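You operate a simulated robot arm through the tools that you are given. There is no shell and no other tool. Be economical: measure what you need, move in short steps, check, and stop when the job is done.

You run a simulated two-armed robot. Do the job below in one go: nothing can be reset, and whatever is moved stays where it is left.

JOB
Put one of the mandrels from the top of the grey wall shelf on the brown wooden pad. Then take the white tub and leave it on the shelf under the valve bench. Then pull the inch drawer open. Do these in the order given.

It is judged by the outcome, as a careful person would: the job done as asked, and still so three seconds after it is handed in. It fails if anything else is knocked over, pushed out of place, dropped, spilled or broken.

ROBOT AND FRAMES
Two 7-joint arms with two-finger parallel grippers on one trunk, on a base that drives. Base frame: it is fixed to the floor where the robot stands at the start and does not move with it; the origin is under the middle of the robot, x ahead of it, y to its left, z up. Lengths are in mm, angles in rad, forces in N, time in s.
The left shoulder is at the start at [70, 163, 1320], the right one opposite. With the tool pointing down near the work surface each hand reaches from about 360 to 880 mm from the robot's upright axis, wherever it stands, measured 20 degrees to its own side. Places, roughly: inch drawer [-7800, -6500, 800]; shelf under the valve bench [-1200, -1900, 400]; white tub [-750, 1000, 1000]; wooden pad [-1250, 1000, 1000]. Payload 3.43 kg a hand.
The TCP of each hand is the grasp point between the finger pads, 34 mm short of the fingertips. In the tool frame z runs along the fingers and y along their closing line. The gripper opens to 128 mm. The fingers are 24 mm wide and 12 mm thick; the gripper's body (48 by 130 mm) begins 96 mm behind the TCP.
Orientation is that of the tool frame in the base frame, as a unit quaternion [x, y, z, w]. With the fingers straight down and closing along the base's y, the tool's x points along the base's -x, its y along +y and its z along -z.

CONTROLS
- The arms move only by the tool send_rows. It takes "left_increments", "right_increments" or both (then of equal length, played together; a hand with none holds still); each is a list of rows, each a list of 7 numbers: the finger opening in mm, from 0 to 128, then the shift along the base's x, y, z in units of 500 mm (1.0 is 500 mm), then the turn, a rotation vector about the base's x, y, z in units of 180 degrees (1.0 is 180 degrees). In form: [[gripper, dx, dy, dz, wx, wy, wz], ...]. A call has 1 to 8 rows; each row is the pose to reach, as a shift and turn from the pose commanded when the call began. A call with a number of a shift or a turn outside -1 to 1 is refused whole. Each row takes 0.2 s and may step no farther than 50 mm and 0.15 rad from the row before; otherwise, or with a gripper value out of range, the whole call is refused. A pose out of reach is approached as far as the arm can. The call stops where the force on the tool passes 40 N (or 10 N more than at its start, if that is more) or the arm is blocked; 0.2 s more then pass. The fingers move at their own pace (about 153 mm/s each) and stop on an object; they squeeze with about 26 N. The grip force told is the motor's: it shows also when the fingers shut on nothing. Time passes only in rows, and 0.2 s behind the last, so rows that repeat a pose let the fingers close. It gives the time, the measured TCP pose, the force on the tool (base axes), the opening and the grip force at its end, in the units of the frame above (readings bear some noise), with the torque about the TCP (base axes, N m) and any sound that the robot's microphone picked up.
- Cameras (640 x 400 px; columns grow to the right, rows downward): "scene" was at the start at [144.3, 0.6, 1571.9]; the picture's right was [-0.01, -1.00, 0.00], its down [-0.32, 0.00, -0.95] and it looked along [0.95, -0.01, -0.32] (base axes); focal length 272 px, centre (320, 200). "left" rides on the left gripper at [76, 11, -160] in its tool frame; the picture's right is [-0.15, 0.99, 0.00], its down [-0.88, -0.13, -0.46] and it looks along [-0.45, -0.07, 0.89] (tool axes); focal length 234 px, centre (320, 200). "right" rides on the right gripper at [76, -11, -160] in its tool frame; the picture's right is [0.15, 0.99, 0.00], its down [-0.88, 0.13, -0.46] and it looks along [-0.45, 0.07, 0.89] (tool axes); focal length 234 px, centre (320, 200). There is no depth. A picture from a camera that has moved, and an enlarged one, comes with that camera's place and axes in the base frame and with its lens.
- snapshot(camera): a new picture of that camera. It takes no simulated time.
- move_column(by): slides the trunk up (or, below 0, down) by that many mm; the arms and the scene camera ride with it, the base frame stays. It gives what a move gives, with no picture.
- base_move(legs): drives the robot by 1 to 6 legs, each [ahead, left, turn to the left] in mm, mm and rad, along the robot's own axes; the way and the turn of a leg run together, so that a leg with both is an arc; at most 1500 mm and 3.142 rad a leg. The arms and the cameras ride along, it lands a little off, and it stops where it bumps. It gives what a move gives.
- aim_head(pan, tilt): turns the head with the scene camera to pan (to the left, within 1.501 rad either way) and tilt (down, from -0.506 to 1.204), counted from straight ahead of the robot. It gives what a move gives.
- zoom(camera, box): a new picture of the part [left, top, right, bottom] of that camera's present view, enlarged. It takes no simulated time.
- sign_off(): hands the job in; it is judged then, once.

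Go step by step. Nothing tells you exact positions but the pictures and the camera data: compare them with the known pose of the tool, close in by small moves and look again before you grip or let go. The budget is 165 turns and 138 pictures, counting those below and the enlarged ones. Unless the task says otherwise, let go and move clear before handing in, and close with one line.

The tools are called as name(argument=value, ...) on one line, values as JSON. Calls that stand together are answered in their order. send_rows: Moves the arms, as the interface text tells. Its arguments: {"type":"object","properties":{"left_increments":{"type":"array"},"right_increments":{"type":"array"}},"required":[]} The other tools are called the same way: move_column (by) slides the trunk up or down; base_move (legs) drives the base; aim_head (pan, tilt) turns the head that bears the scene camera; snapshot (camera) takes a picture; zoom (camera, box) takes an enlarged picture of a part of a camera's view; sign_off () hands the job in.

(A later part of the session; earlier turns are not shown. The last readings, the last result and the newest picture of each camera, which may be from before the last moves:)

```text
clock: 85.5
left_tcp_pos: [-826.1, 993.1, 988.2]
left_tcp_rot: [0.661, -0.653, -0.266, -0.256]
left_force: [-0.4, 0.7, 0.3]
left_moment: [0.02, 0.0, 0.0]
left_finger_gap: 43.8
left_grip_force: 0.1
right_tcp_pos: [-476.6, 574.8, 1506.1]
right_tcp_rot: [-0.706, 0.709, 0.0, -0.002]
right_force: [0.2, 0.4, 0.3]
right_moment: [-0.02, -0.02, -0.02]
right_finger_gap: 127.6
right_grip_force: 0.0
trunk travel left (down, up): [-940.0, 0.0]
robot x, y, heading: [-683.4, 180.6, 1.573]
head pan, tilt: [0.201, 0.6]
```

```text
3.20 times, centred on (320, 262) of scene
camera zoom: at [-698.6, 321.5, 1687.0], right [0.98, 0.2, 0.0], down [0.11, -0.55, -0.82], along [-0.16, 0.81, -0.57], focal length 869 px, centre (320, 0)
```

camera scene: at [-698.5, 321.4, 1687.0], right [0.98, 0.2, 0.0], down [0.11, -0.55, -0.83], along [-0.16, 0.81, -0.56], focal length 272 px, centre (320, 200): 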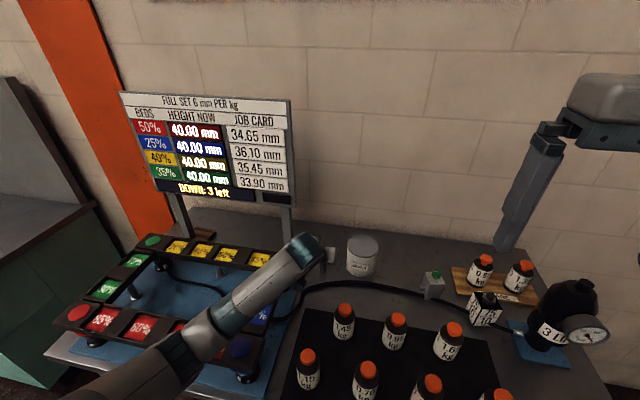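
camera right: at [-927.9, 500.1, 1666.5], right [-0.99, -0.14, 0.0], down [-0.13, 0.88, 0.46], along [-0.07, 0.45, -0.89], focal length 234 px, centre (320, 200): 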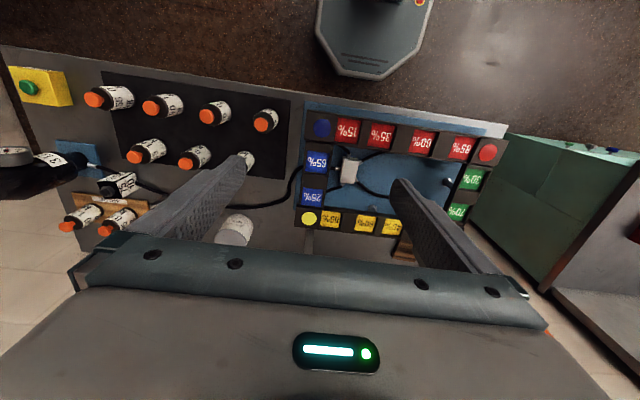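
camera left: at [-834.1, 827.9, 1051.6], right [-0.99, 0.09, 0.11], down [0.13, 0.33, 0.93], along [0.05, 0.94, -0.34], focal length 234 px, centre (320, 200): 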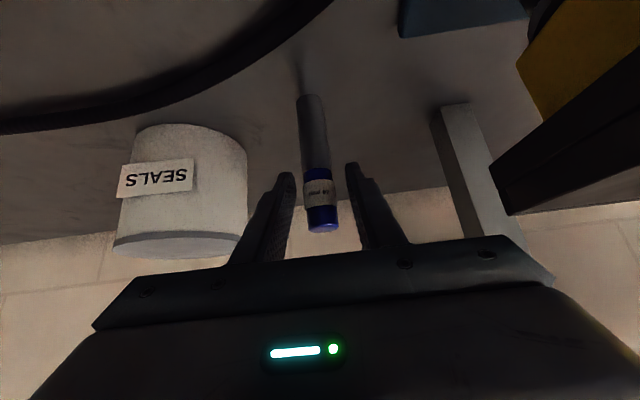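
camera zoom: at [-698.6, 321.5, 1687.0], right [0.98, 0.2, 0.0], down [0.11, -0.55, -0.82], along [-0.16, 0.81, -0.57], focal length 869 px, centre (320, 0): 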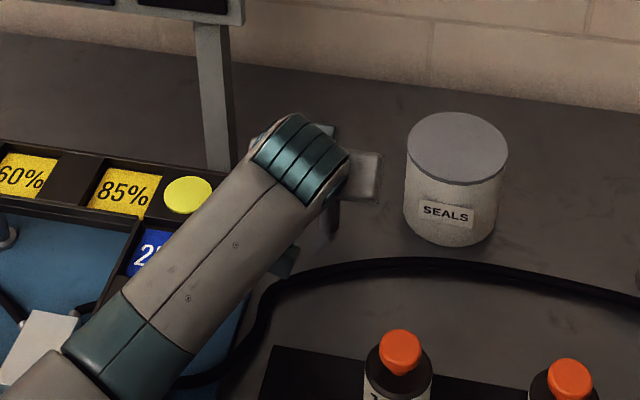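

The mandrel is between the fingers. Closing.

send_rows(left_increments=[[32, 0, 0, 0, 0, 0, 0], [20, 0, 0, 0, 0, 0, 0], [10, 0, 0, 0, 0, 0, 0], [10, 0, 0, 0, 0, 0, 0]])

snapshot(camera="left")

```text
clock: 86.5
left_tcp_pos: [-825.2, 992.5, 987.7]
left_tcp_rot: [0.661, -0.653, -0.266, -0.257]
left_force: [1.8, -0.5, -1.0]
left_moment: [0.01, -0.09, 0.02]
left_finger_gap: 23.0
left_grip_force: 26.1
right_tcp_pos: [-475.9, 574.9, 1507.0]
right_tcp_rot: [-0.706, 0.708, 0.0, -0.002]
right_force: [0.3, -0.1, -0.8]
right_moment: [-0.01, 0.01, -0.02]
right_finger_gap: 127.7
right_grip_force: 0.1
trunk travel left (down, up): [-940.0, 0.0]
robot x, y, heading: [-680.6, 185.4, 1.566]
head pan, tilt: [0.201, 0.6]
```

```text
73 pictures are left
camera left: at [-833.6, 827.9, 1051.8], right [-0.99, 0.09, 0.11], down [0.13, 0.33, 0.93], along [0.05, 0.94, -0.34], focal length 234 px, centre (320, 200)
```

left: 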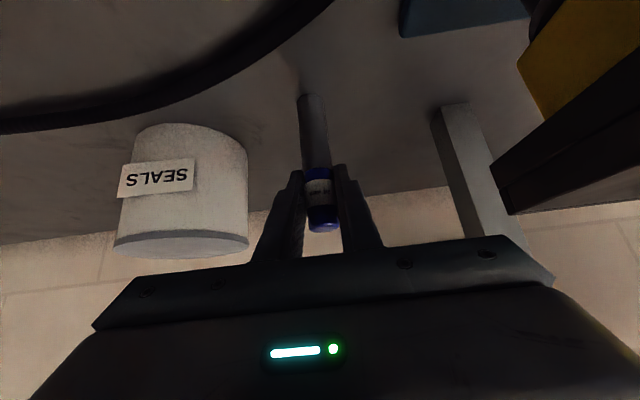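

Gripped at 23 mm. Lifting up and back, then moving left toward the pad.

send_rows(left_increments=[[10, 0, 0, 0.06, 0, 0, 0], [10, 0, 0, 0.14, 0, 0, 0], [10, 0, -0.03, 0.22, 0, 0, 0], [10, 0, -0.09, 0.28, 0, 0, 0], [10, 0, -0.16, 0.34, 0, 0, 0], [10, 0, -0.23, 0.4, 0, 0, 0], [10, 0, -0.3, 0.44, 0, 0, 0], [10, 0, -0.3, 0.44, 0, 0, 0]])

snapshot(camera="left")

```text
clock: 88.3
left_tcp_pos: [-826.0, 842.3, 1206.3]
left_tcp_rot: [0.661, -0.653, -0.266, -0.257]
left_force: [0.4, 0.5, -2.5]
left_moment: [-0.02, -0.05, 0.03]
left_finger_gap: 23.0
left_grip_force: 26.1
right_tcp_pos: [-476.5, 574.9, 1505.9]
right_tcp_rot: [-0.706, 0.708, 0.0, -0.002]
right_force: [-0.5, 0.8, 0.2]
right_moment: [-0.01, 0.02, 0.0]
right_finger_gap: 128.2
right_grip_force: 0.0
trunk travel left (down, up): [-940.0, 0.0]
robot x, y, heading: [-682.0, 181.3, 1.572]
head pan, tilt: [0.201, 0.6]
```

```text
72 pictures are left
camera left: at [-834.2, 676.7, 1271.7], right [-0.99, 0.09, 0.11], down [0.13, 0.33, 0.93], along [0.05, 0.94, -0.34], focal length 234 px, centre (320, 200)
```

left: 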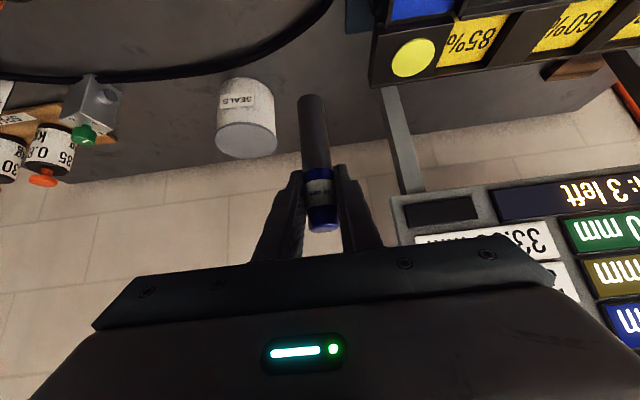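

Mandrel held. Strafing left to bring it in front of the pad.

base_move(legs=[[0, 500, 0], [40, 0, 0]])

snapshot(camera="left")

snapshot(camera="scene")

```text
clock: 91.8
left_tcp_pos: [-1323.5, 873.8, 1213.2]
left_tcp_rot: [0.659, -0.653, -0.267, -0.259]
left_force: [0.3, -1.2, -2.5]
left_moment: [0.01, -0.04, 0.01]
left_finger_gap: 23.0
left_grip_force: 25.5
right_tcp_pos: [-976.8, 603.3, 1510.6]
right_tcp_rot: [-0.704, 0.71, 0.003, 0.001]
right_force: [0.9, -1.2, 1.2]
right_moment: [0.11, -0.01, -0.02]
right_finger_gap: 127.9
right_grip_force: 0.0
trunk travel left (down, up): [-940.0, 0.0]
robot x, y, heading: [-1182.5, 221.8, 1.567]
head pan, tilt: [0.201, 0.6]
```

```text
71 pictures are left
camera left: at [-1333.0, 708.6, 1275.8], right [-0.99, 0.1, 0.11], down [0.13, 0.32, 0.94], along [0.05, 0.94, -0.33], focal length 234 px, centre (320, 200)
```

left: 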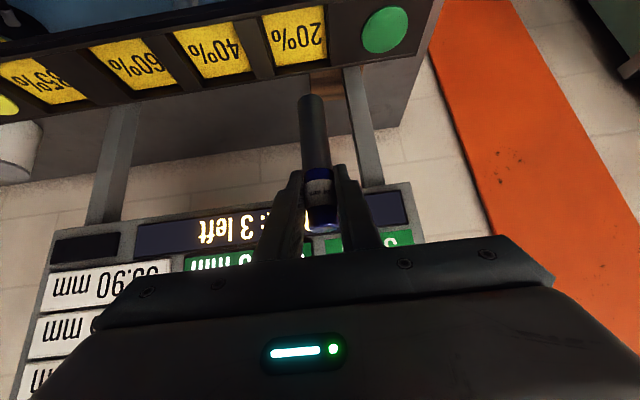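

```text
70 pictures are left
camera scene: at [-1199.3, 350.0, 1688.2], right [0.98, 0.19, 0.0], down [0.11, -0.55, -0.83], along [-0.16, 0.81, -0.56], focal length 272 px, centre (320, 200)
```

scene: 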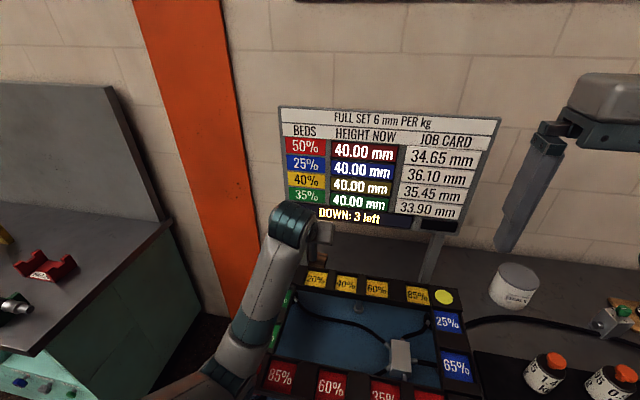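

Estimates: frame strip top z≈1043 (back edge y≈930), panel bottom z≈1168 at y≈1000. I'll go to (-1335, 960, 1150), just past the strip, and check.

send_rows(left_increments=[[10, -0.01, 0.06, -0.03, 0, 0, 0], [10, -0.02, 0.12, -0.07, 0, 0, 0], [10, -0.023, 0.172, -0.12, 0, 0, 0], [10, -0.023, 0.172, -0.12, 0, 0, 0]])

snapshot(camera="left")

zoom(camera="scene", box=[200, 180, 400, 305])

```text
clock: 92.8
left_tcp_pos: [-1337.2, 970.6, 1146.6]
left_tcp_rot: [0.659, -0.655, -0.264, -0.257]
left_force: [-0.9, -0.4, -2.7]
left_moment: [-0.03, -0.02, 0.01]
left_finger_gap: 23.3
left_grip_force: 25.9
right_tcp_pos: [-976.6, 616.3, 1505.3]
right_tcp_rot: [-0.704, 0.71, -0.001, -0.001]
right_force: [-0.5, 0.4, 0.4]
right_moment: [-0.01, -0.02, -0.01]
right_finger_gap: 128.0
right_grip_force: 0.2
trunk travel left (down, up): [-940.0, 0.0]
robot x, y, heading: [-1184.9, 224.7, 1.564]
head pan, tilt: [0.201, 0.6]
```

```text
69 pictures are left
camera left: at [-1345.0, 807.1, 1211.3], right [-0.99, 0.1, 0.11], down [0.13, 0.33, 0.93], along [0.05, 0.94, -0.34], focal length 234 px, centre (320, 200)
```

left: 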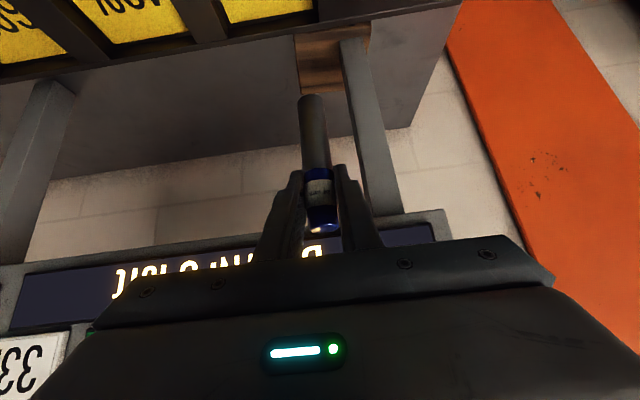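

```text
3.20 times, centred on (300, 242) of scene
camera zoom: at [-1200.1, 365.1, 1686.7], right [0.98, 0.19, 0.0], down [0.11, -0.56, -0.82], along [-0.16, 0.81, -0.57], focal length 869 px, centre (384, 64)
```

zoom: 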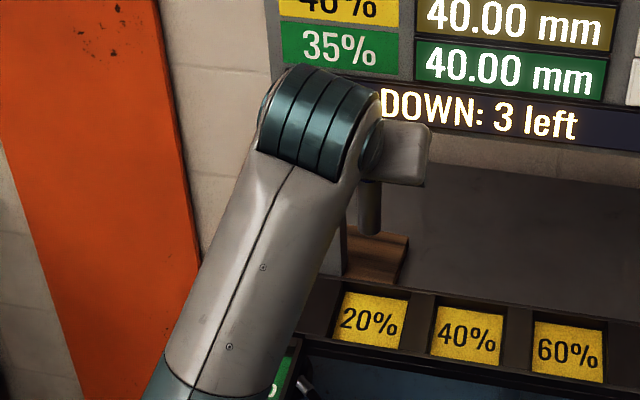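

Good view: free pad area is x≈-1378…-1316; target (-1340, 1038). Going down past the panel's lower edge, then forward.

send_rows(left_increments=[[10, 0, 0, -0.05, 0, 0, 0], [10, 0, 0, -0.1, 0, 0, 0], [10, 0, 0.03, -0.12, 0, 0, 0], [10, -0.004, 0.08, -0.14, 0, 0, 0], [10, -0.006, 0.134, -0.16, 0, 0, 0], [10, -0.006, 0.134, -0.16, 0, 0, 0]])

snapshot(camera="left")

zoom(camera="scene", box=[200, 180, 400, 305])

```text
clock: 94.2
left_tcp_pos: [-1338.5, 1034.9, 1068.0]
left_tcp_rot: [0.659, -0.655, -0.265, -0.257]
left_force: [0.3, 1.0, -3.3]
left_moment: [0.0, -0.01, -0.02]
left_finger_gap: 23.2
left_grip_force: 25.9
right_tcp_pos: [-976.2, 613.3, 1508.3]
right_tcp_rot: [-0.704, 0.71, 0.0, 0.0]
right_force: [0.3, -0.2, -0.3]
right_moment: [-0.02, 0.0, -0.02]
right_finger_gap: 128.1
right_grip_force: 0.0
trunk travel left (down, up): [-940.0, 0.0]
robot x, y, heading: [-1185.0, 223.1, 1.57]
head pan, tilt: [0.201, 0.6]
```

```text
67 pictures are left
camera left: at [-1347.6, 870.4, 1132.3], right [-0.99, 0.1, 0.11], down [0.13, 0.33, 0.93], along [0.05, 0.94, -0.34], focal length 234 px, centre (320, 200)
```

left: 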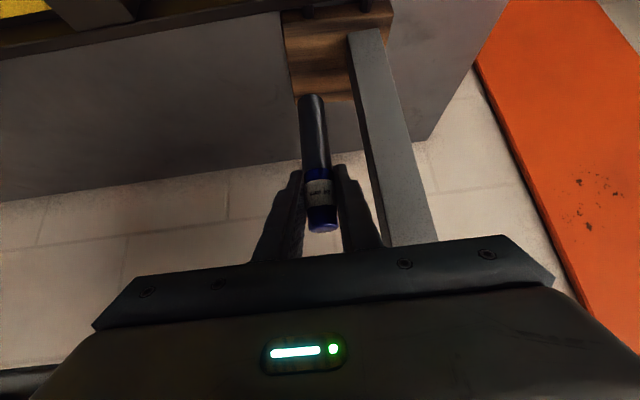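

```text
3.20 times, centred on (300, 242) of scene
camera zoom: at [-1200.0, 362.0, 1687.0], right [0.98, 0.19, 0.0], down [0.11, -0.55, -0.83], along [-0.16, 0.81, -0.56], focal length 869 px, centre (384, 64)
```

zoom: 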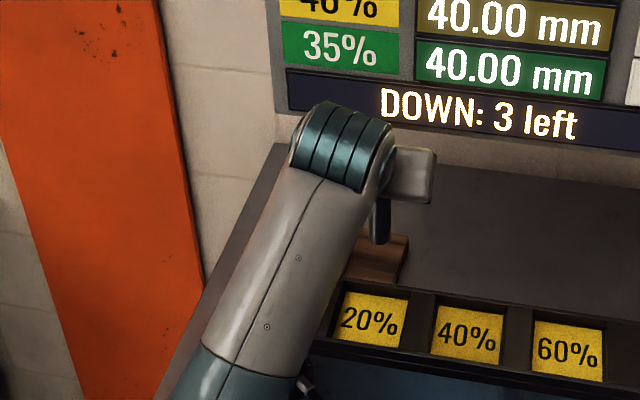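

Shifting x by -6 to centre between pad edge and leg, then lowering to just above the pad.

send_rows(left_increments=[[10, -0.012, 0.002, -0.03, 0, 0, 0], [10, -0.012, 0.004, -0.06, 0, 0, 0], [10, -0.012, 0.004, -0.06, 0, 0, 0]])

snapshot(camera="left")

zoom(camera="left", box=[240, 0, 440, 125])

```text
clock: 95.0
left_tcp_pos: [-1345.0, 1036.3, 1036.5]
left_tcp_rot: [0.659, -0.655, -0.265, -0.257]
left_force: [0.7, 0.0, -2.3]
left_moment: [0.01, 0.03, -0.02]
left_finger_gap: 23.1
left_grip_force: 26.2
right_tcp_pos: [-976.8, 614.5, 1506.0]
right_tcp_rot: [-0.704, 0.71, 0.0, -0.001]
right_force: [0.4, -0.9, 0.8]
right_moment: [0.0, -0.02, -0.03]
right_finger_gap: 127.9
right_grip_force: 0.1
trunk travel left (down, up): [-940.0, 0.0]
robot x, y, heading: [-1185.0, 219.5, 1.563]
head pan, tilt: [0.201, 0.6]
```

```text
65 pictures are left
camera left: at [-1353.5, 872.3, 1101.7], right [-0.99, 0.1, 0.11], down [0.13, 0.33, 0.93], along [0.05, 0.94, -0.34], focal length 234 px, centre (320, 200)
```

left: 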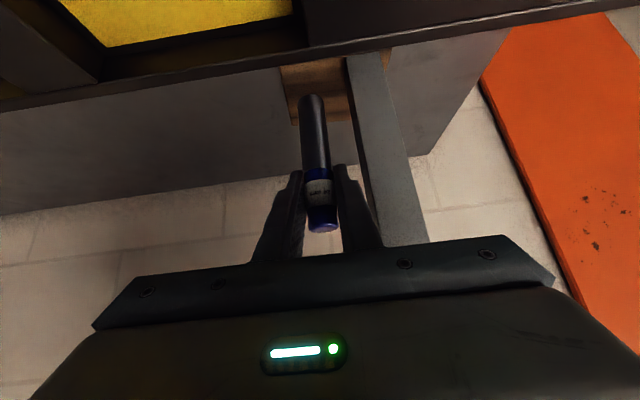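

```text
3.20 times, centred on (340, 62) of left
camera zoom: at [-1353.5, 872.3, 1101.7], right [-0.99, 0.1, 0.11], down [0.13, 0.33, 0.93], along [0.05, 0.94, -0.34], focal length 749 px, centre (256, 640)
```

zoom: 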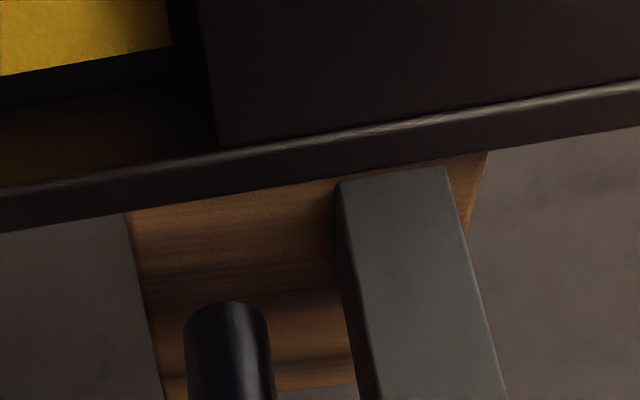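

Well centred between pad edge and leg. Lowering in 4 mm steps to contact.

send_rows(left_increments=[[10, 0, 0, -0.008, 0, 0, 0], [10, 0, 0, -0.016, 0, 0, 0], [10, 0, 0, -0.022, 0, 0, 0], [10, 0, 0, -0.028, 0, 0, 0], [10, 0, 0, -0.034, 0, 0, 0]])

zoom(camera="left", box=[220, 40, 440, 177])

```text
clock: 96.2
left_tcp_pos: [-1343.9, 1037.5, 1020.1]
left_tcp_rot: [0.66, -0.654, -0.265, -0.257]
left_force: [0.3, 0.2, -2.9]
left_moment: [0.0, 0.0, 0.01]
left_finger_gap: 23.2
left_grip_force: 26.5
right_tcp_pos: [-977.6, 614.7, 1507.1]
right_tcp_rot: [-0.704, 0.71, -0.001, -0.001]
right_force: [-0.3, 0.3, -0.2]
right_moment: [0.02, -0.02, -0.01]
right_finger_gap: 128.1
right_grip_force: 0.0
trunk travel left (down, up): [-940.0, 0.0]
robot x, y, heading: [-1183.3, 225.7, 1.568]
head pan, tilt: [0.201, 0.6]
```

```text
2.91 times, centred on (330, 108) of left
camera zoom: at [-1353.7, 872.6, 1084.5], right [-0.99, 0.1, 0.11], down [0.13, 0.33, 0.93], along [0.05, 0.94, -0.34], focal length 681 px, centre (291, 466)
```

zoom: 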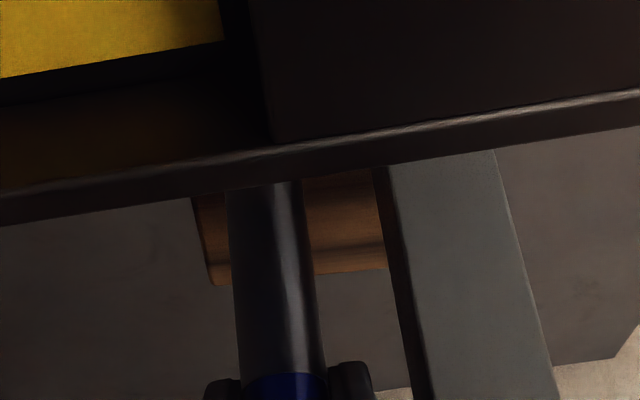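

No contact yet; continuing in small steps.

send_rows(left_increments=[[10, 0, 0, -0.006, 0, 0, 0], [10, 0, 0, -0.012, 0, 0, 0], [10, 0, 0, -0.018, 0, 0, 0]])

zoom(camera="scene", box=[200, 180, 400, 305])

```text
clock: 97.0
left_tcp_pos: [-1344.5, 1037.9, 1011.1]
left_tcp_rot: [0.659, -0.655, -0.265, -0.258]
left_force: [-0.1, 0.3, -2.2]
left_moment: [0.02, -0.01, -0.01]
left_finger_gap: 23.1
left_grip_force: 25.5
right_tcp_pos: [-976.2, 614.3, 1506.2]
right_tcp_rot: [-0.704, 0.71, 0.0, -0.002]
right_force: [0.7, 0.8, 0.6]
right_moment: [0.0, -0.02, -0.02]
right_finger_gap: 128.1
right_grip_force: 0.0
trunk travel left (down, up): [-940.0, 0.0]
robot x, y, heading: [-1180.3, 226.7, 1.564]
head pan, tilt: [0.201, 0.6]
```

```text
3.20 times, centred on (300, 242) of scene
camera zoom: at [-1199.9, 362.8, 1687.0], right [0.98, 0.19, 0.0], down [0.11, -0.55, -0.82], along [-0.16, 0.81, -0.57], focal length 869 px, centre (384, 64)
```

zoom: 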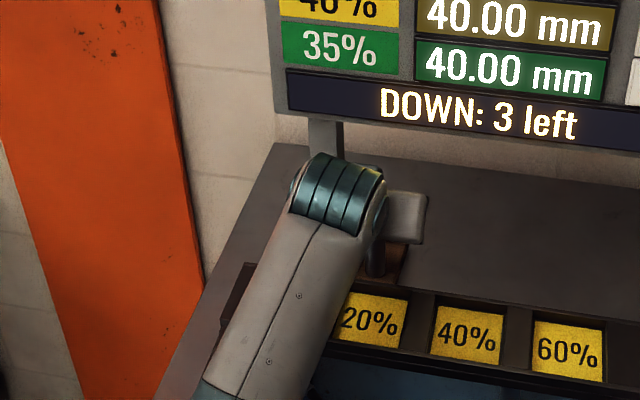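

send_rows(left_increments=[[10, 0, 0, -0.006, 0, 0, 0], [10, 0, 0, -0.012, 0, 0, 0], [10, 0, 0, -0.018, 0, 0, 0]])

snapshot(camera="left")

```text
clock: 97.8
left_tcp_pos: [-1345.0, 1036.7, 1007.9]
left_tcp_rot: [0.659, -0.654, -0.266, -0.259]
left_force: [-0.9, 0.1, 13.5]
left_moment: [-0.03, -0.02, -0.04]
left_finger_gap: 23.3
left_grip_force: 26.0
right_tcp_pos: [-976.2, 611.5, 1506.3]
right_tcp_rot: [-0.704, 0.71, 0.001, -0.001]
right_force: [0.4, -0.8, 0.6]
right_moment: [0.01, -0.03, -0.01]
right_finger_gap: 127.9
right_grip_force: 0.0
trunk travel left (down, up): [-940.0, 0.0]
robot x, y, heading: [-1187.4, 220.3, 1.566]
head pan, tilt: [0.201, 0.6]
```

```text
61 pictures are left
camera left: at [-1354.0, 872.1, 1070.4], right [-0.99, 0.1, 0.11], down [0.13, 0.32, 0.94], along [0.05, 0.94, -0.33], focal length 234 px, centre (320, 200)
```

left: 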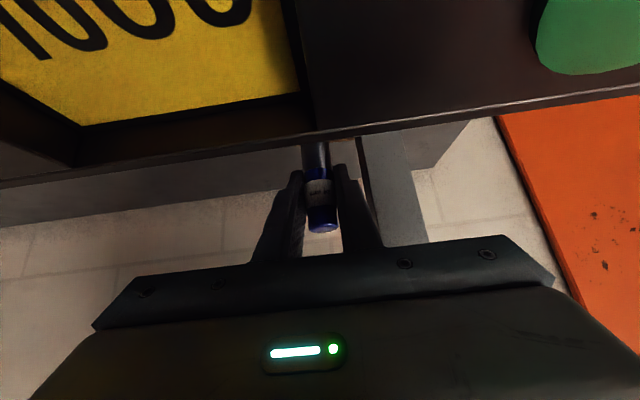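

Contact with near-zero moment: the mandrel base rests on the pad. Easing off 3 mm and opening only slightly because of the leg.

send_rows(left_increments=[[10, 0, 0, 0.006, 0, 0, 0], [24, 0, 0, 0.008, 0, 0, 0], [28, 0, 0, 0.008, 0, 0, 0], [32, 0, 0, 0.008, 0, 0, 0], [35, 0, 0, 0.008, 0, 0, 0], [35, 0, 0, 0.008, 0, 0, 0]])

zoom(camera="left", box=[220, 110, 440, 247])

```text
clock: 99.2
left_tcp_pos: [-1344.8, 1036.4, 1007.5]
left_tcp_rot: [0.659, -0.655, -0.264, -0.257]
left_force: [-0.3, 0.1, 0.7]
left_moment: [-0.01, 0.01, 0.01]
left_finger_gap: 34.7
left_grip_force: 0.0
right_tcp_pos: [-976.2, 614.4, 1506.8]
right_tcp_rot: [-0.704, 0.71, 0.0, -0.001]
right_force: [0.5, -1.2, 0.2]
right_moment: [-0.01, 0.04, 0.02]
right_finger_gap: 128.2
right_grip_force: 0.0
trunk travel left (down, up): [-940.0, 0.0]
robot x, y, heading: [-1184.4, 224.1, 1.563]
head pan, tilt: [0.201, 0.6]
```

```text
2.91 times, centred on (330, 178) of left
camera zoom: at [-1353.9, 872.6, 1071.2], right [-0.99, 0.1, 0.11], down [0.13, 0.33, 0.93], along [0.05, 0.94, -0.34], focal length 681 px, centre (291, 262)
```

zoom: 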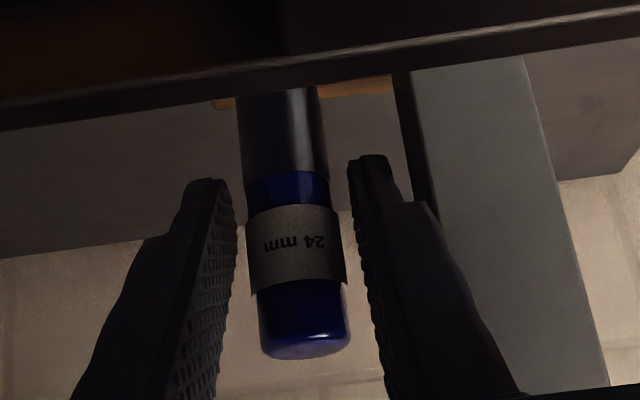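

Fingers are free on both sides. Retreating along the tool axis.

send_rows(left_increments=[[35, 0, -0.03, 0.032, 0, 0, 0], [35, 0, -0.07, 0.074, 0, 0, 0], [35, 0, -0.13, 0.138, 0, 0, 0], [35, 0, -0.19, 0.2, 0, 0, 0], [35, 0, -0.25, 0.265, 0, 0, 0], [35, 0, -0.31, 0.33, 0, 0, 0], [35, 0, -0.37, 0.38, 0, 0, 0], [35, 0, -0.37, 0.38, 0, 0, 0]])

snapshot(camera="left")

snapshot(camera="scene")

```text
clock: 101.0
left_tcp_pos: [-1344.6, 851.6, 1196.9]
left_tcp_rot: [0.66, -0.655, -0.265, -0.257]
left_force: [0.3, 0.1, 0.3]
left_moment: [0.02, 0.0, -0.03]
left_finger_gap: 34.9
left_grip_force: 0.1
right_tcp_pos: [-976.4, 614.2, 1506.0]
right_tcp_rot: [-0.704, 0.71, 0.0, -0.001]
right_force: [-0.1, 0.5, -0.5]
right_moment: [0.01, 0.03, 0.0]
right_finger_gap: 128.0
right_grip_force: 0.1
trunk travel left (down, up): [-940.0, 0.0]
robot x, y, heading: [-1182.6, 224.0, 1.566]
head pan, tilt: [0.201, 0.6]
```

```text
59 pictures are left
camera left: at [-1353.6, 687.5, 1261.2], right [-0.99, 0.1, 0.11], down [0.13, 0.33, 0.93], along [0.05, 0.94, -0.34], focal length 234 px, centre (320, 200)
```

left: 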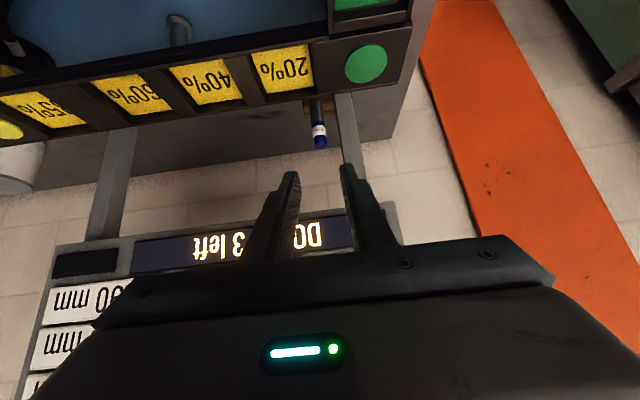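

```text
58 pictures are left
camera scene: at [-1199.9, 362.6, 1687.0], right [0.98, 0.19, 0.0], down [0.11, -0.55, -0.82], along [-0.16, 0.81, -0.57], focal length 272 px, centre (320, 200)
```

scene: 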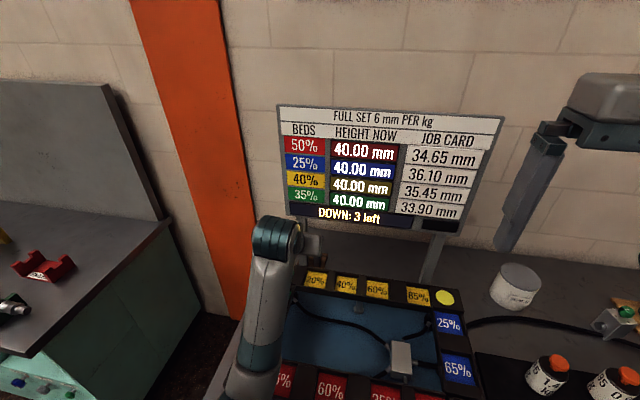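

Mandrel stands on the pad. Next, the tub: I'll strafe right to bring the left hand in front of it and open the fingers.

base_move(legs=[[0, -615, 0]])

send_rows(left_increments=[[128, 0, 0, 0, 0, 0, 0], [128, 0, 0, 0, 0, 0, 0], [128, 0, 0, 0, 0, 0, 0]])

snapshot(camera="left")

snapshot(camera="scene")

```text
clock: 104.4
left_tcp_pos: [-734.8, 848.8, 1197.6]
left_tcp_rot: [0.658, -0.656, -0.264, -0.258]
left_force: [0.3, -0.3, -0.6]
left_moment: [-0.03, -0.02, -0.02]
left_finger_gap: 34.9
left_grip_force: 0.1
right_tcp_pos: [-368.3, 608.8, 1506.7]
right_tcp_rot: [-0.702, 0.712, -0.001, -0.001]
right_force: [0.8, -0.6, -0.2]
right_moment: [0.0, -0.03, -0.01]
right_finger_gap: 128.1
right_grip_force: 0.0
trunk travel left (down, up): [-940.0, 0.0]
robot x, y, heading: [-580.6, 219.3, 1.563]
head pan, tilt: [0.201, 0.6]
```

```text
clock: 105.2
left_tcp_pos: [-732.8, 847.8, 1196.8]
left_tcp_rot: [0.658, -0.656, -0.265, -0.257]
left_force: [0.3, -0.6, -0.6]
left_moment: [0.02, 0.02, -0.02]
left_finger_gap: 128.1
left_grip_force: 0.0
right_tcp_pos: [-365.3, 609.3, 1506.4]
right_tcp_rot: [-0.703, 0.711, 0.0, -0.001]
right_force: [0.7, -0.2, 0.3]
right_moment: [0.03, 0.02, 0.0]
right_finger_gap: 127.9
right_grip_force: 0.1
trunk travel left (down, up): [-940.0, 0.0]
robot x, y, heading: [-574.9, 220.6, 1.562]
head pan, tilt: [0.201, 0.6]
```

```text
57 pictures are left
camera left: at [-742.4, 683.7, 1261.1], right [-0.99, 0.1, 0.11], down [0.14, 0.33, 0.93], along [0.06, 0.94, -0.34], focal length 234 px, centre (320, 200)
```

left: 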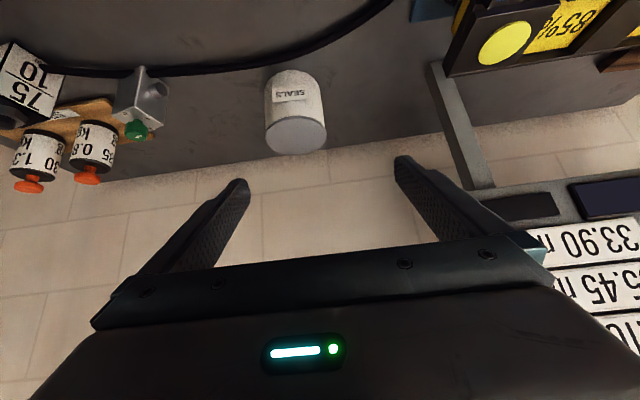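

```text
56 pictures are left
camera scene: at [-589.7, 357.7, 1687.0], right [0.98, 0.19, 0.0], down [0.11, -0.55, -0.83], along [-0.16, 0.81, -0.57], focal length 272 px, centre (320, 200)
```

scene: 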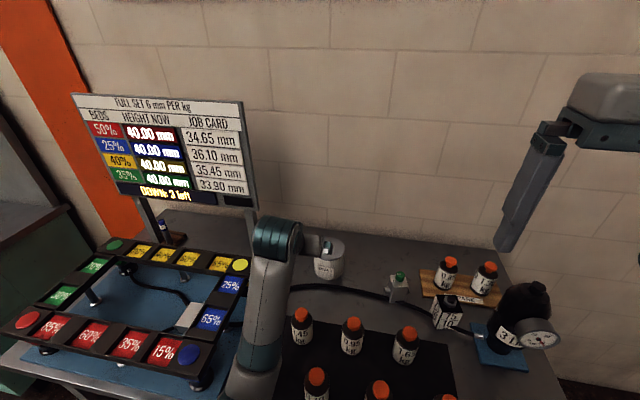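

The mandrel is standing on the pad. Zooming to measure the tub.

zoom(camera="left", box=[240, 60, 360, 135])

zoom(camera="left", box=[240, 100, 360, 175])

zoom(camera="scene", box=[270, 215, 390, 290])

```text
5.33 times, centred on (300, 98) of left
camera zoom: at [-742.4, 683.7, 1261.1], right [-0.99, 0.1, 0.11], down [0.14, 0.33, 0.93], along [0.06, 0.94, -0.34], focal length 1249 px, centre (427, 747)
```

zoom: 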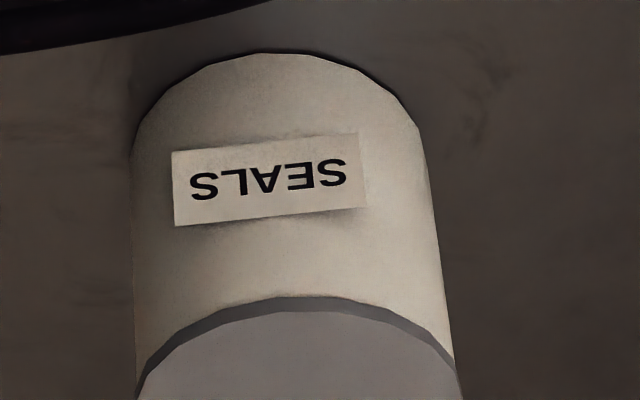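

```text
5.33 times, centred on (300, 138) of left
camera zoom: at [-742.4, 683.7, 1261.1], right [-0.99, 0.1, 0.11], down [0.14, 0.33, 0.93], along [0.06, 0.94, -0.34], focal length 1249 px, centre (427, 533)
```

zoom: 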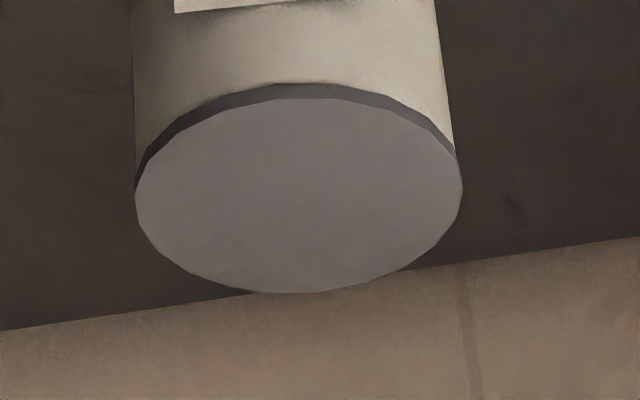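

```text
5.33 times, centred on (330, 252) of scene
camera zoom: at [-589.7, 357.7, 1687.0], right [0.98, 0.19, 0.0], down [0.11, -0.55, -0.83], along [-0.16, 0.81, -0.57], focal length 1448 px, centre (267, -80)
```

zoom: 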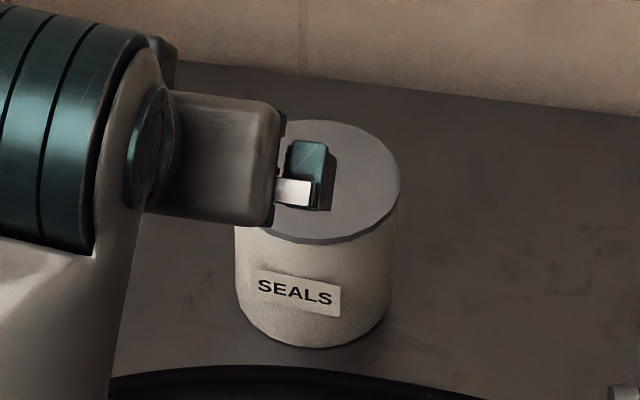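

Tub: centre about (-691, 1032), diameter ≈109 mm, z 903–1011. I'll nudge the base and go to a pre-grasp in front and above it.

base_move(legs=[[40, -40, 0]])

send_rows(left_increments=[[128, 0, 0.02, -0.05, 0, 0, 0], [128, 0, 0.04, -0.1, 0, 0, 0], [128, 0, 0.06, -0.16, 0, 0, 0], [128, 0, 0.07, -0.22, 0, 0, 0], [128, 0, 0.07, -0.22, 0, 0, 0]])

snapshot(camera="left")

snapshot(camera="scene")

```text
clock: 106.1
left_tcp_pos: [-701.1, 879.9, 1199.6]
left_tcp_rot: [0.659, -0.654, -0.265, -0.261]
left_force: [-0.9, -1.2, -0.5]
left_moment: [0.06, -0.09, -0.04]
left_finger_gap: 128.1
left_grip_force: 0.1
right_tcp_pos: [-335.8, 639.0, 1511.0]
right_tcp_rot: [-0.703, 0.711, 0.0, 0.004]
right_force: [-0.4, -0.4, 0.8]
right_moment: [0.12, -0.13, 0.04]
right_finger_gap: 127.9
right_grip_force: 0.1
trunk travel left (down, up): [-940.0, 0.0]
robot x, y, heading: [-533.9, 255.6, 1.566]
head pan, tilt: [0.201, 0.6]
```

```text
clock: 107.3
left_tcp_pos: [-695.6, 920.4, 1087.1]
left_tcp_rot: [0.659, -0.655, -0.265, -0.258]
left_force: [-0.3, 0.0, -0.7]
left_moment: [0.0, 0.01, -0.01]
left_finger_gap: 127.8
left_grip_force: 0.1
right_tcp_pos: [-328.3, 645.7, 1509.0]
right_tcp_rot: [-0.703, 0.711, 0.0, 0.001]
right_force: [-0.1, 0.0, 0.2]
right_moment: [0.01, -0.02, -0.01]
right_finger_gap: 128.0
right_grip_force: 0.1
trunk travel left (down, up): [-940.0, 0.0]
robot x, y, heading: [-536.9, 261.4, 1.565]
head pan, tilt: [0.201, 0.6]
```

```text
52 pictures are left
camera left: at [-704.8, 755.5, 1150.7], right [-0.99, 0.1, 0.11], down [0.13, 0.33, 0.94], along [0.06, 0.94, -0.34], focal length 234 px, centre (320, 200)
```

left: 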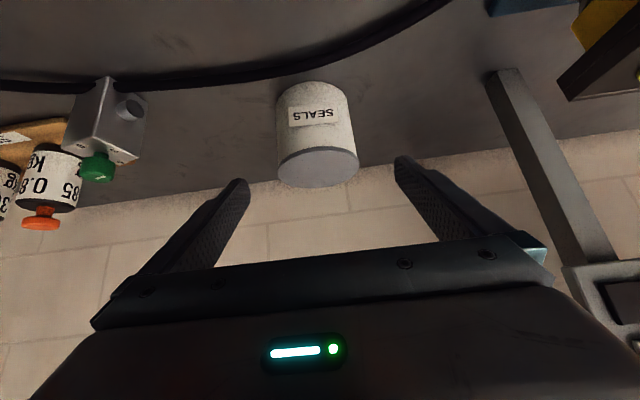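

```text
51 pictures are left
camera scene: at [-552.5, 394.6, 1687.2], right [0.98, 0.19, 0.0], down [0.11, -0.55, -0.83], along [-0.16, 0.81, -0.56], focal length 272 px, centre (320, 200)
```

scene: 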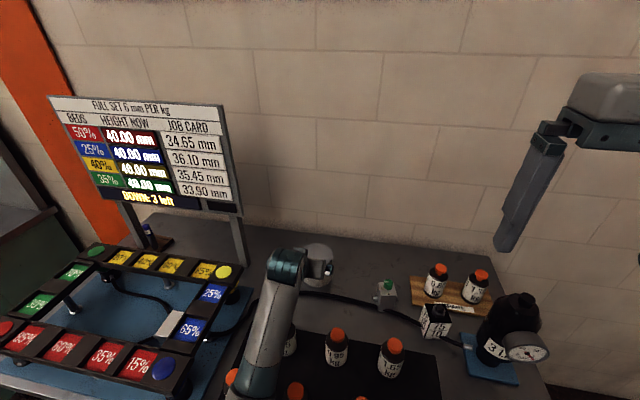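

Aligned; fingers straddle the tub. Advancing to the grip pose (-691, 1030, 961).

send_rows(left_increments=[[128, 0.004, 0.05, -0.06, 0, 0, 0], [128, 0.008, 0.1, -0.12, 0, 0, 0], [128, 0.008, 0.15, -0.18, 0, 0, 0], [128, 0.008, 0.15, -0.18, 0, 0, 0]])

snapshot(camera="left")

zoom(camera="scene", box=[200, 220, 400, 345])

```text
clock: 108.3
left_tcp_pos: [-690.0, 998.0, 996.3]
left_tcp_rot: [0.659, -0.655, -0.264, -0.257]
left_force: [-0.2, -0.2, -0.2]
left_moment: [-0.01, 0.01, -0.01]
left_finger_gap: 128.2
left_grip_force: 0.1
right_tcp_pos: [-327.0, 648.2, 1506.7]
right_tcp_rot: [-0.704, 0.711, 0.001, -0.001]
right_force: [0.7, 0.2, 0.2]
right_moment: [0.0, 0.01, 0.04]
right_finger_gap: 127.9
right_grip_force: 0.1
trunk travel left (down, up): [-940.0, 0.0]
robot x, y, heading: [-533.1, 258.5, 1.559]
head pan, tilt: [0.201, 0.6]
```

```text
50 pictures are left
camera left: at [-700.3, 832.5, 1061.1], right [-0.99, 0.1, 0.11], down [0.14, 0.33, 0.93], along [0.06, 0.94, -0.34], focal length 234 px, centre (320, 200)
```

left: 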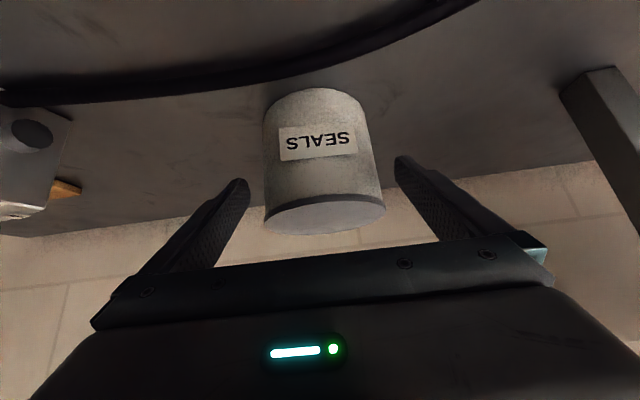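

```text
3.20 times, centred on (300, 282) of scene
camera zoom: at [-550.6, 396.4, 1687.0], right [0.98, 0.19, 0.0], down [0.11, -0.55, -0.82], along [-0.16, 0.81, -0.57], focal length 869 px, centre (384, -64)
```

zoom: 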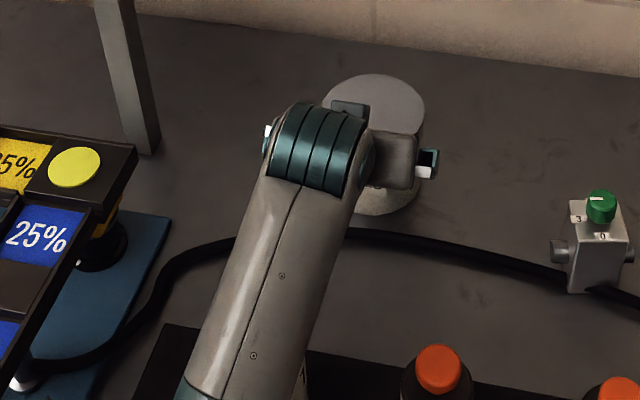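

Centred. Final advance of 33 mm along the axis, then close.

send_rows(left_increments=[[128, 0, 0.03, -0.035, 0, 0, 0], [128, 0, 0.064, -0.07, 0, 0, 0], [128, 0, 0.064, -0.07, 0, 0, 0]])

snapshot(camera="left")

```text
clock: 109.1
left_tcp_pos: [-690.6, 1028.1, 962.9]
left_tcp_rot: [0.66, -0.654, -0.266, -0.257]
left_force: [0.0, 0.2, 0.0]
left_moment: [0.04, -0.01, -0.01]
left_finger_gap: 128.2
left_grip_force: 0.0
right_tcp_pos: [-328.7, 646.8, 1507.0]
right_tcp_rot: [-0.703, 0.711, 0.0, -0.001]
right_force: [0.4, -0.4, 0.4]
right_moment: [0.0, -0.02, -0.03]
right_finger_gap: 128.0
right_grip_force: 0.0
trunk travel left (down, up): [-940.0, 0.0]
robot x, y, heading: [-536.1, 257.1, 1.561]
head pan, tilt: [0.201, 0.6]
```

```text
48 pictures are left
camera left: at [-699.9, 864.2, 1026.9], right [-0.99, 0.1, 0.11], down [0.14, 0.33, 0.93], along [0.06, 0.94, -0.34], focal length 234 px, centre (320, 200)
```

left: 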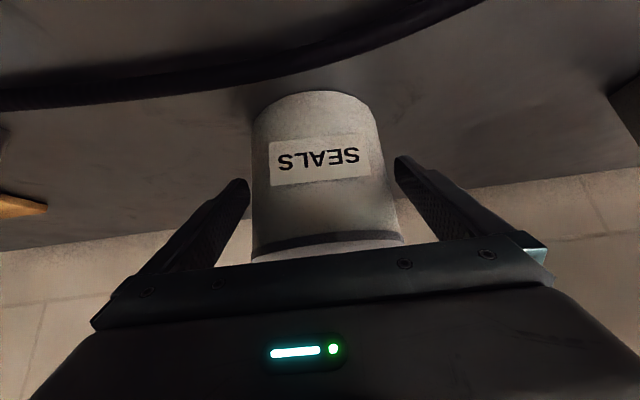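

send_rows(left_increments=[[115, 0, 0, 0, 0, 0, 0], [100, 0, 0, 0, 0, 0, 0], [90, 0, 0, 0, 0, 0, 0], [90, 0, 0, 0, 0, 0, 0]])

send_rows(left_increments=[[90, 0, 0, 0.02, 0, 0, 0], [90, 0, 0, 0.06, 0, 0, 0], [90, 0, 0, 0.12, 0, 0, 0], [90, 0, 0, 0.12, 0, 0, 0]])

snapshot(camera="left")

```text
clock: 110.1
left_tcp_pos: [-690.2, 1030.2, 961.6]
left_tcp_rot: [0.659, -0.656, -0.264, -0.258]
left_force: [0.0, 1.8, 0.5]
left_moment: [0.07, -0.31, 0.09]
left_finger_gap: 109.6
left_grip_force: 25.6
right_tcp_pos: [-327.2, 647.6, 1507.2]
right_tcp_rot: [-0.704, 0.711, 0.001, -0.001]
right_force: [-0.7, -1.0, -1.2]
right_moment: [-0.02, -0.01, -0.01]
right_finger_gap: 127.9
right_grip_force: 0.0
trunk travel left (down, up): [-940.0, 0.0]
robot x, y, heading: [-535.1, 257.8, 1.557]
head pan, tilt: [0.201, 0.6]
```

```text
clock: 111.1
left_tcp_pos: [-690.5, 1031.0, 1021.1]
left_tcp_rot: [0.66, -0.655, -0.264, -0.256]
left_force: [0.1, 0.0, -5.6]
left_moment: [-0.12, -0.01, 0.03]
left_finger_gap: 109.6
left_grip_force: 26.3
right_tcp_pos: [-327.2, 648.7, 1505.2]
right_tcp_rot: [-0.703, 0.711, 0.0, -0.001]
right_force: [0.4, 0.2, 0.6]
right_moment: [0.03, -0.02, -0.03]
right_finger_gap: 128.0
right_grip_force: 0.1
trunk travel left (down, up): [-940.0, 0.0]
robot x, y, heading: [-536.4, 259.7, 1.561]
head pan, tilt: [0.201, 0.6]
```

```text
47 pictures are left
camera left: at [-699.8, 865.6, 1085.8], right [-0.99, 0.1, 0.11], down [0.13, 0.33, 0.93], along [0.06, 0.94, -0.34], focal length 234 px, centre (320, 200)
```

left: 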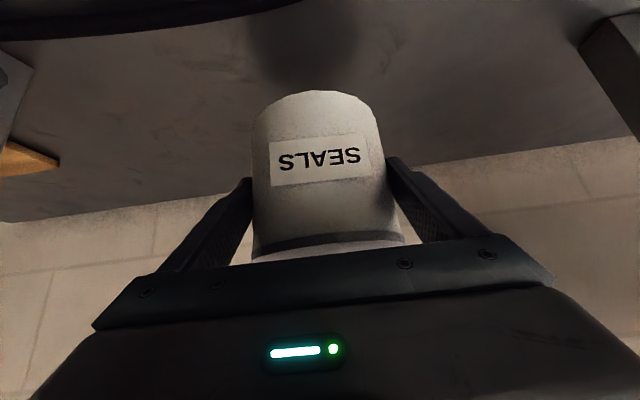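

Tub lifted (about 5.6 N). Raising and retracting over the weights.

send_rows(left_increments=[[90, 0, 0, 0.09, 0, 0, 0], [90, 0, 0, 0.18, 0, 0, 0], [90, 0, -0.02, 0.27, 0, 0, 0], [90, 0, -0.07, 0.35, 0, 0, 0], [90, 0, -0.14, 0.4, 0, 0, 0], [90, 0, -0.22, 0.44, 0, 0, 0], [90, 0, -0.3, 0.46, 0, 0, 0], [90, 0, -0.38, 0.46, 0, 0, 0]])

snapshot(camera="scene")

```text
clock: 113.1
left_tcp_pos: [-765.8, 853.4, 1264.0]
left_tcp_rot: [0.663, -0.636, -0.332, -0.214]
left_force: [-0.3, 0.0, -6.5]
left_moment: [-0.08, -0.06, -0.01]
left_finger_gap: 109.3
left_grip_force: 26.0
right_tcp_pos: [-330.7, 648.0, 1506.6]
right_tcp_rot: [-0.705, 0.709, -0.001, -0.001]
right_force: [-0.3, -0.6, 0.1]
right_moment: [-0.02, -0.03, 0.0]
right_finger_gap: 127.9
right_grip_force: 0.1
trunk travel left (down, up): [-940.0, 0.0]
robot x, y, heading: [-533.2, 255.4, 1.567]
head pan, tilt: [0.201, 0.6]
stopped in row 8 (left hand): the arm was blocked; the commanded pose is now the measured one
```

```text
46 pictures are left
camera scene: at [-554.8, 397.5, 1686.9], right [0.98, 0.19, 0.0], down [0.11, -0.56, -0.82], along [-0.16, 0.81, -0.57], focal length 272 px, centre (320, 200)
```

scene: 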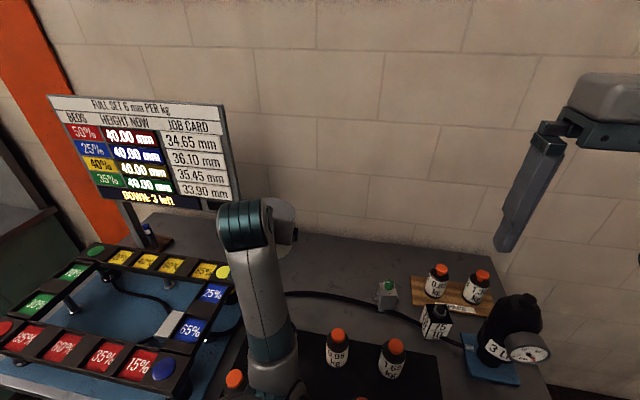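

The arm hits a joint limit when retracting further, so I'll back the base off instead, then turn around to see the valve bench.

base_move(legs=[[-500, 0, 0], [0, 0, 1.57], [0, 0, 1.57]])

aim_head(pan=-0.3, tilt=0.35)

snapshot(camera="scene")

snapshot(camera="left")

```text
clock: 123.7
left_tcp_pos: [-298.5, -826.0, 1263.7]
left_tcp_rot: [0.629, 0.669, -0.211, 0.336]
left_force: [-0.3, 1.6, -7.3]
left_moment: [0.12, 0.03, -0.03]
left_finger_gap: 109.1
left_grip_force: 25.4
right_tcp_pos: [-738.5, -629.7, 1505.8]
right_tcp_rot: [0.703, 0.711, 0.001, 0.002]
right_force: [-0.6, 0.5, 0.1]
right_moment: [0.01, 0.01, 0.03]
right_finger_gap: 127.8
right_grip_force: 0.1
trunk travel left (down, up): [-940.0, 0.0]
robot x, y, heading: [-537.1, -236.2, -1.558]
head pan, tilt: [0.201, 0.6]
```

```text
clock: 124.6
left_tcp_pos: [-297.9, -826.5, 1264.2]
left_tcp_rot: [0.628, 0.669, -0.21, 0.337]
left_force: [0.0, -0.4, -5.8]
left_moment: [0.13, 0.0, 0.01]
left_finger_gap: 109.2
left_grip_force: 25.8
right_tcp_pos: [-738.7, -631.1, 1506.4]
right_tcp_rot: [0.703, 0.711, 0.002, 0.001]
right_force: [0.4, 0.3, -0.4]
right_moment: [-0.04, 0.0, 0.0]
right_finger_gap: 128.2
right_grip_force: 0.0
trunk travel left (down, up): [-940.0, 0.0]
robot x, y, heading: [-535.7, -235.2, -1.557]
head pan, tilt: [-0.3, 0.351]
```

```text
45 pictures are left
camera scene: at [-563.0, -375.1, 1709.7], right [-0.96, 0.28, 0.0], down [0.1, 0.33, -0.94], along [-0.27, -0.9, -0.34], focal length 272 px, centre (320, 200)
```

scene: 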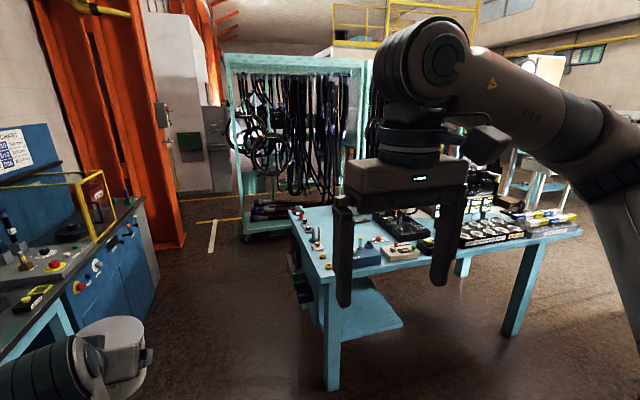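

```text
44 pictures are left
camera left: at [-314.4, -659.4, 1320.8], right [0.97, 0.02, 0.24], down [-0.23, -0.31, 0.92], along [0.09, -0.95, -0.3], focal length 234 px, centre (320, 200)
```

left: 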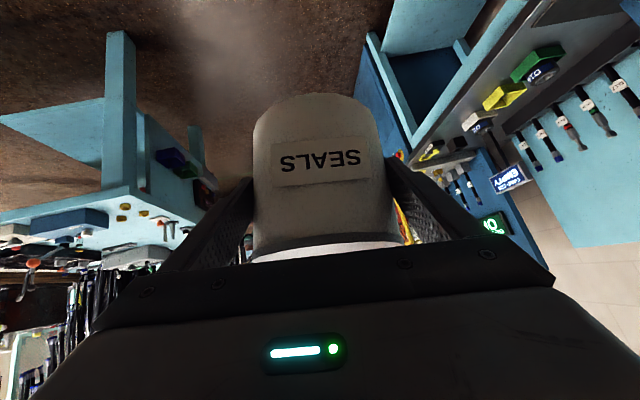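

The light-blue valve bench has a lower shelf at its near-left part. Zooming on it.

zoom(camera="scene", box=[270, 190, 590, 390])

```text
2.00 times, centred on (430, 290) of scene
camera zoom: at [-563.0, -375.1, 1709.7], right [-0.96, 0.28, 0.0], down [0.1, 0.33, -0.94], along [-0.27, -0.9, -0.34], focal length 543 px, centre (100, 20)
```

zoom: 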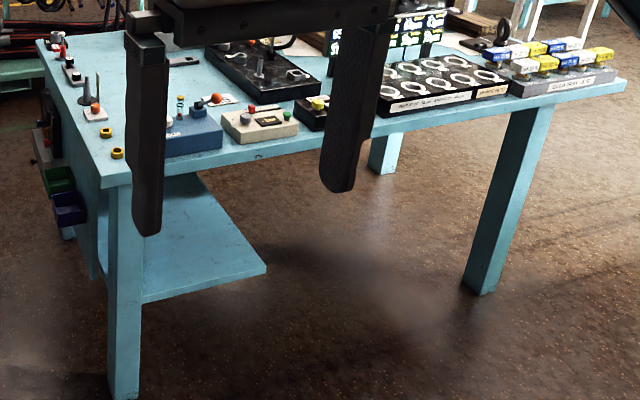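

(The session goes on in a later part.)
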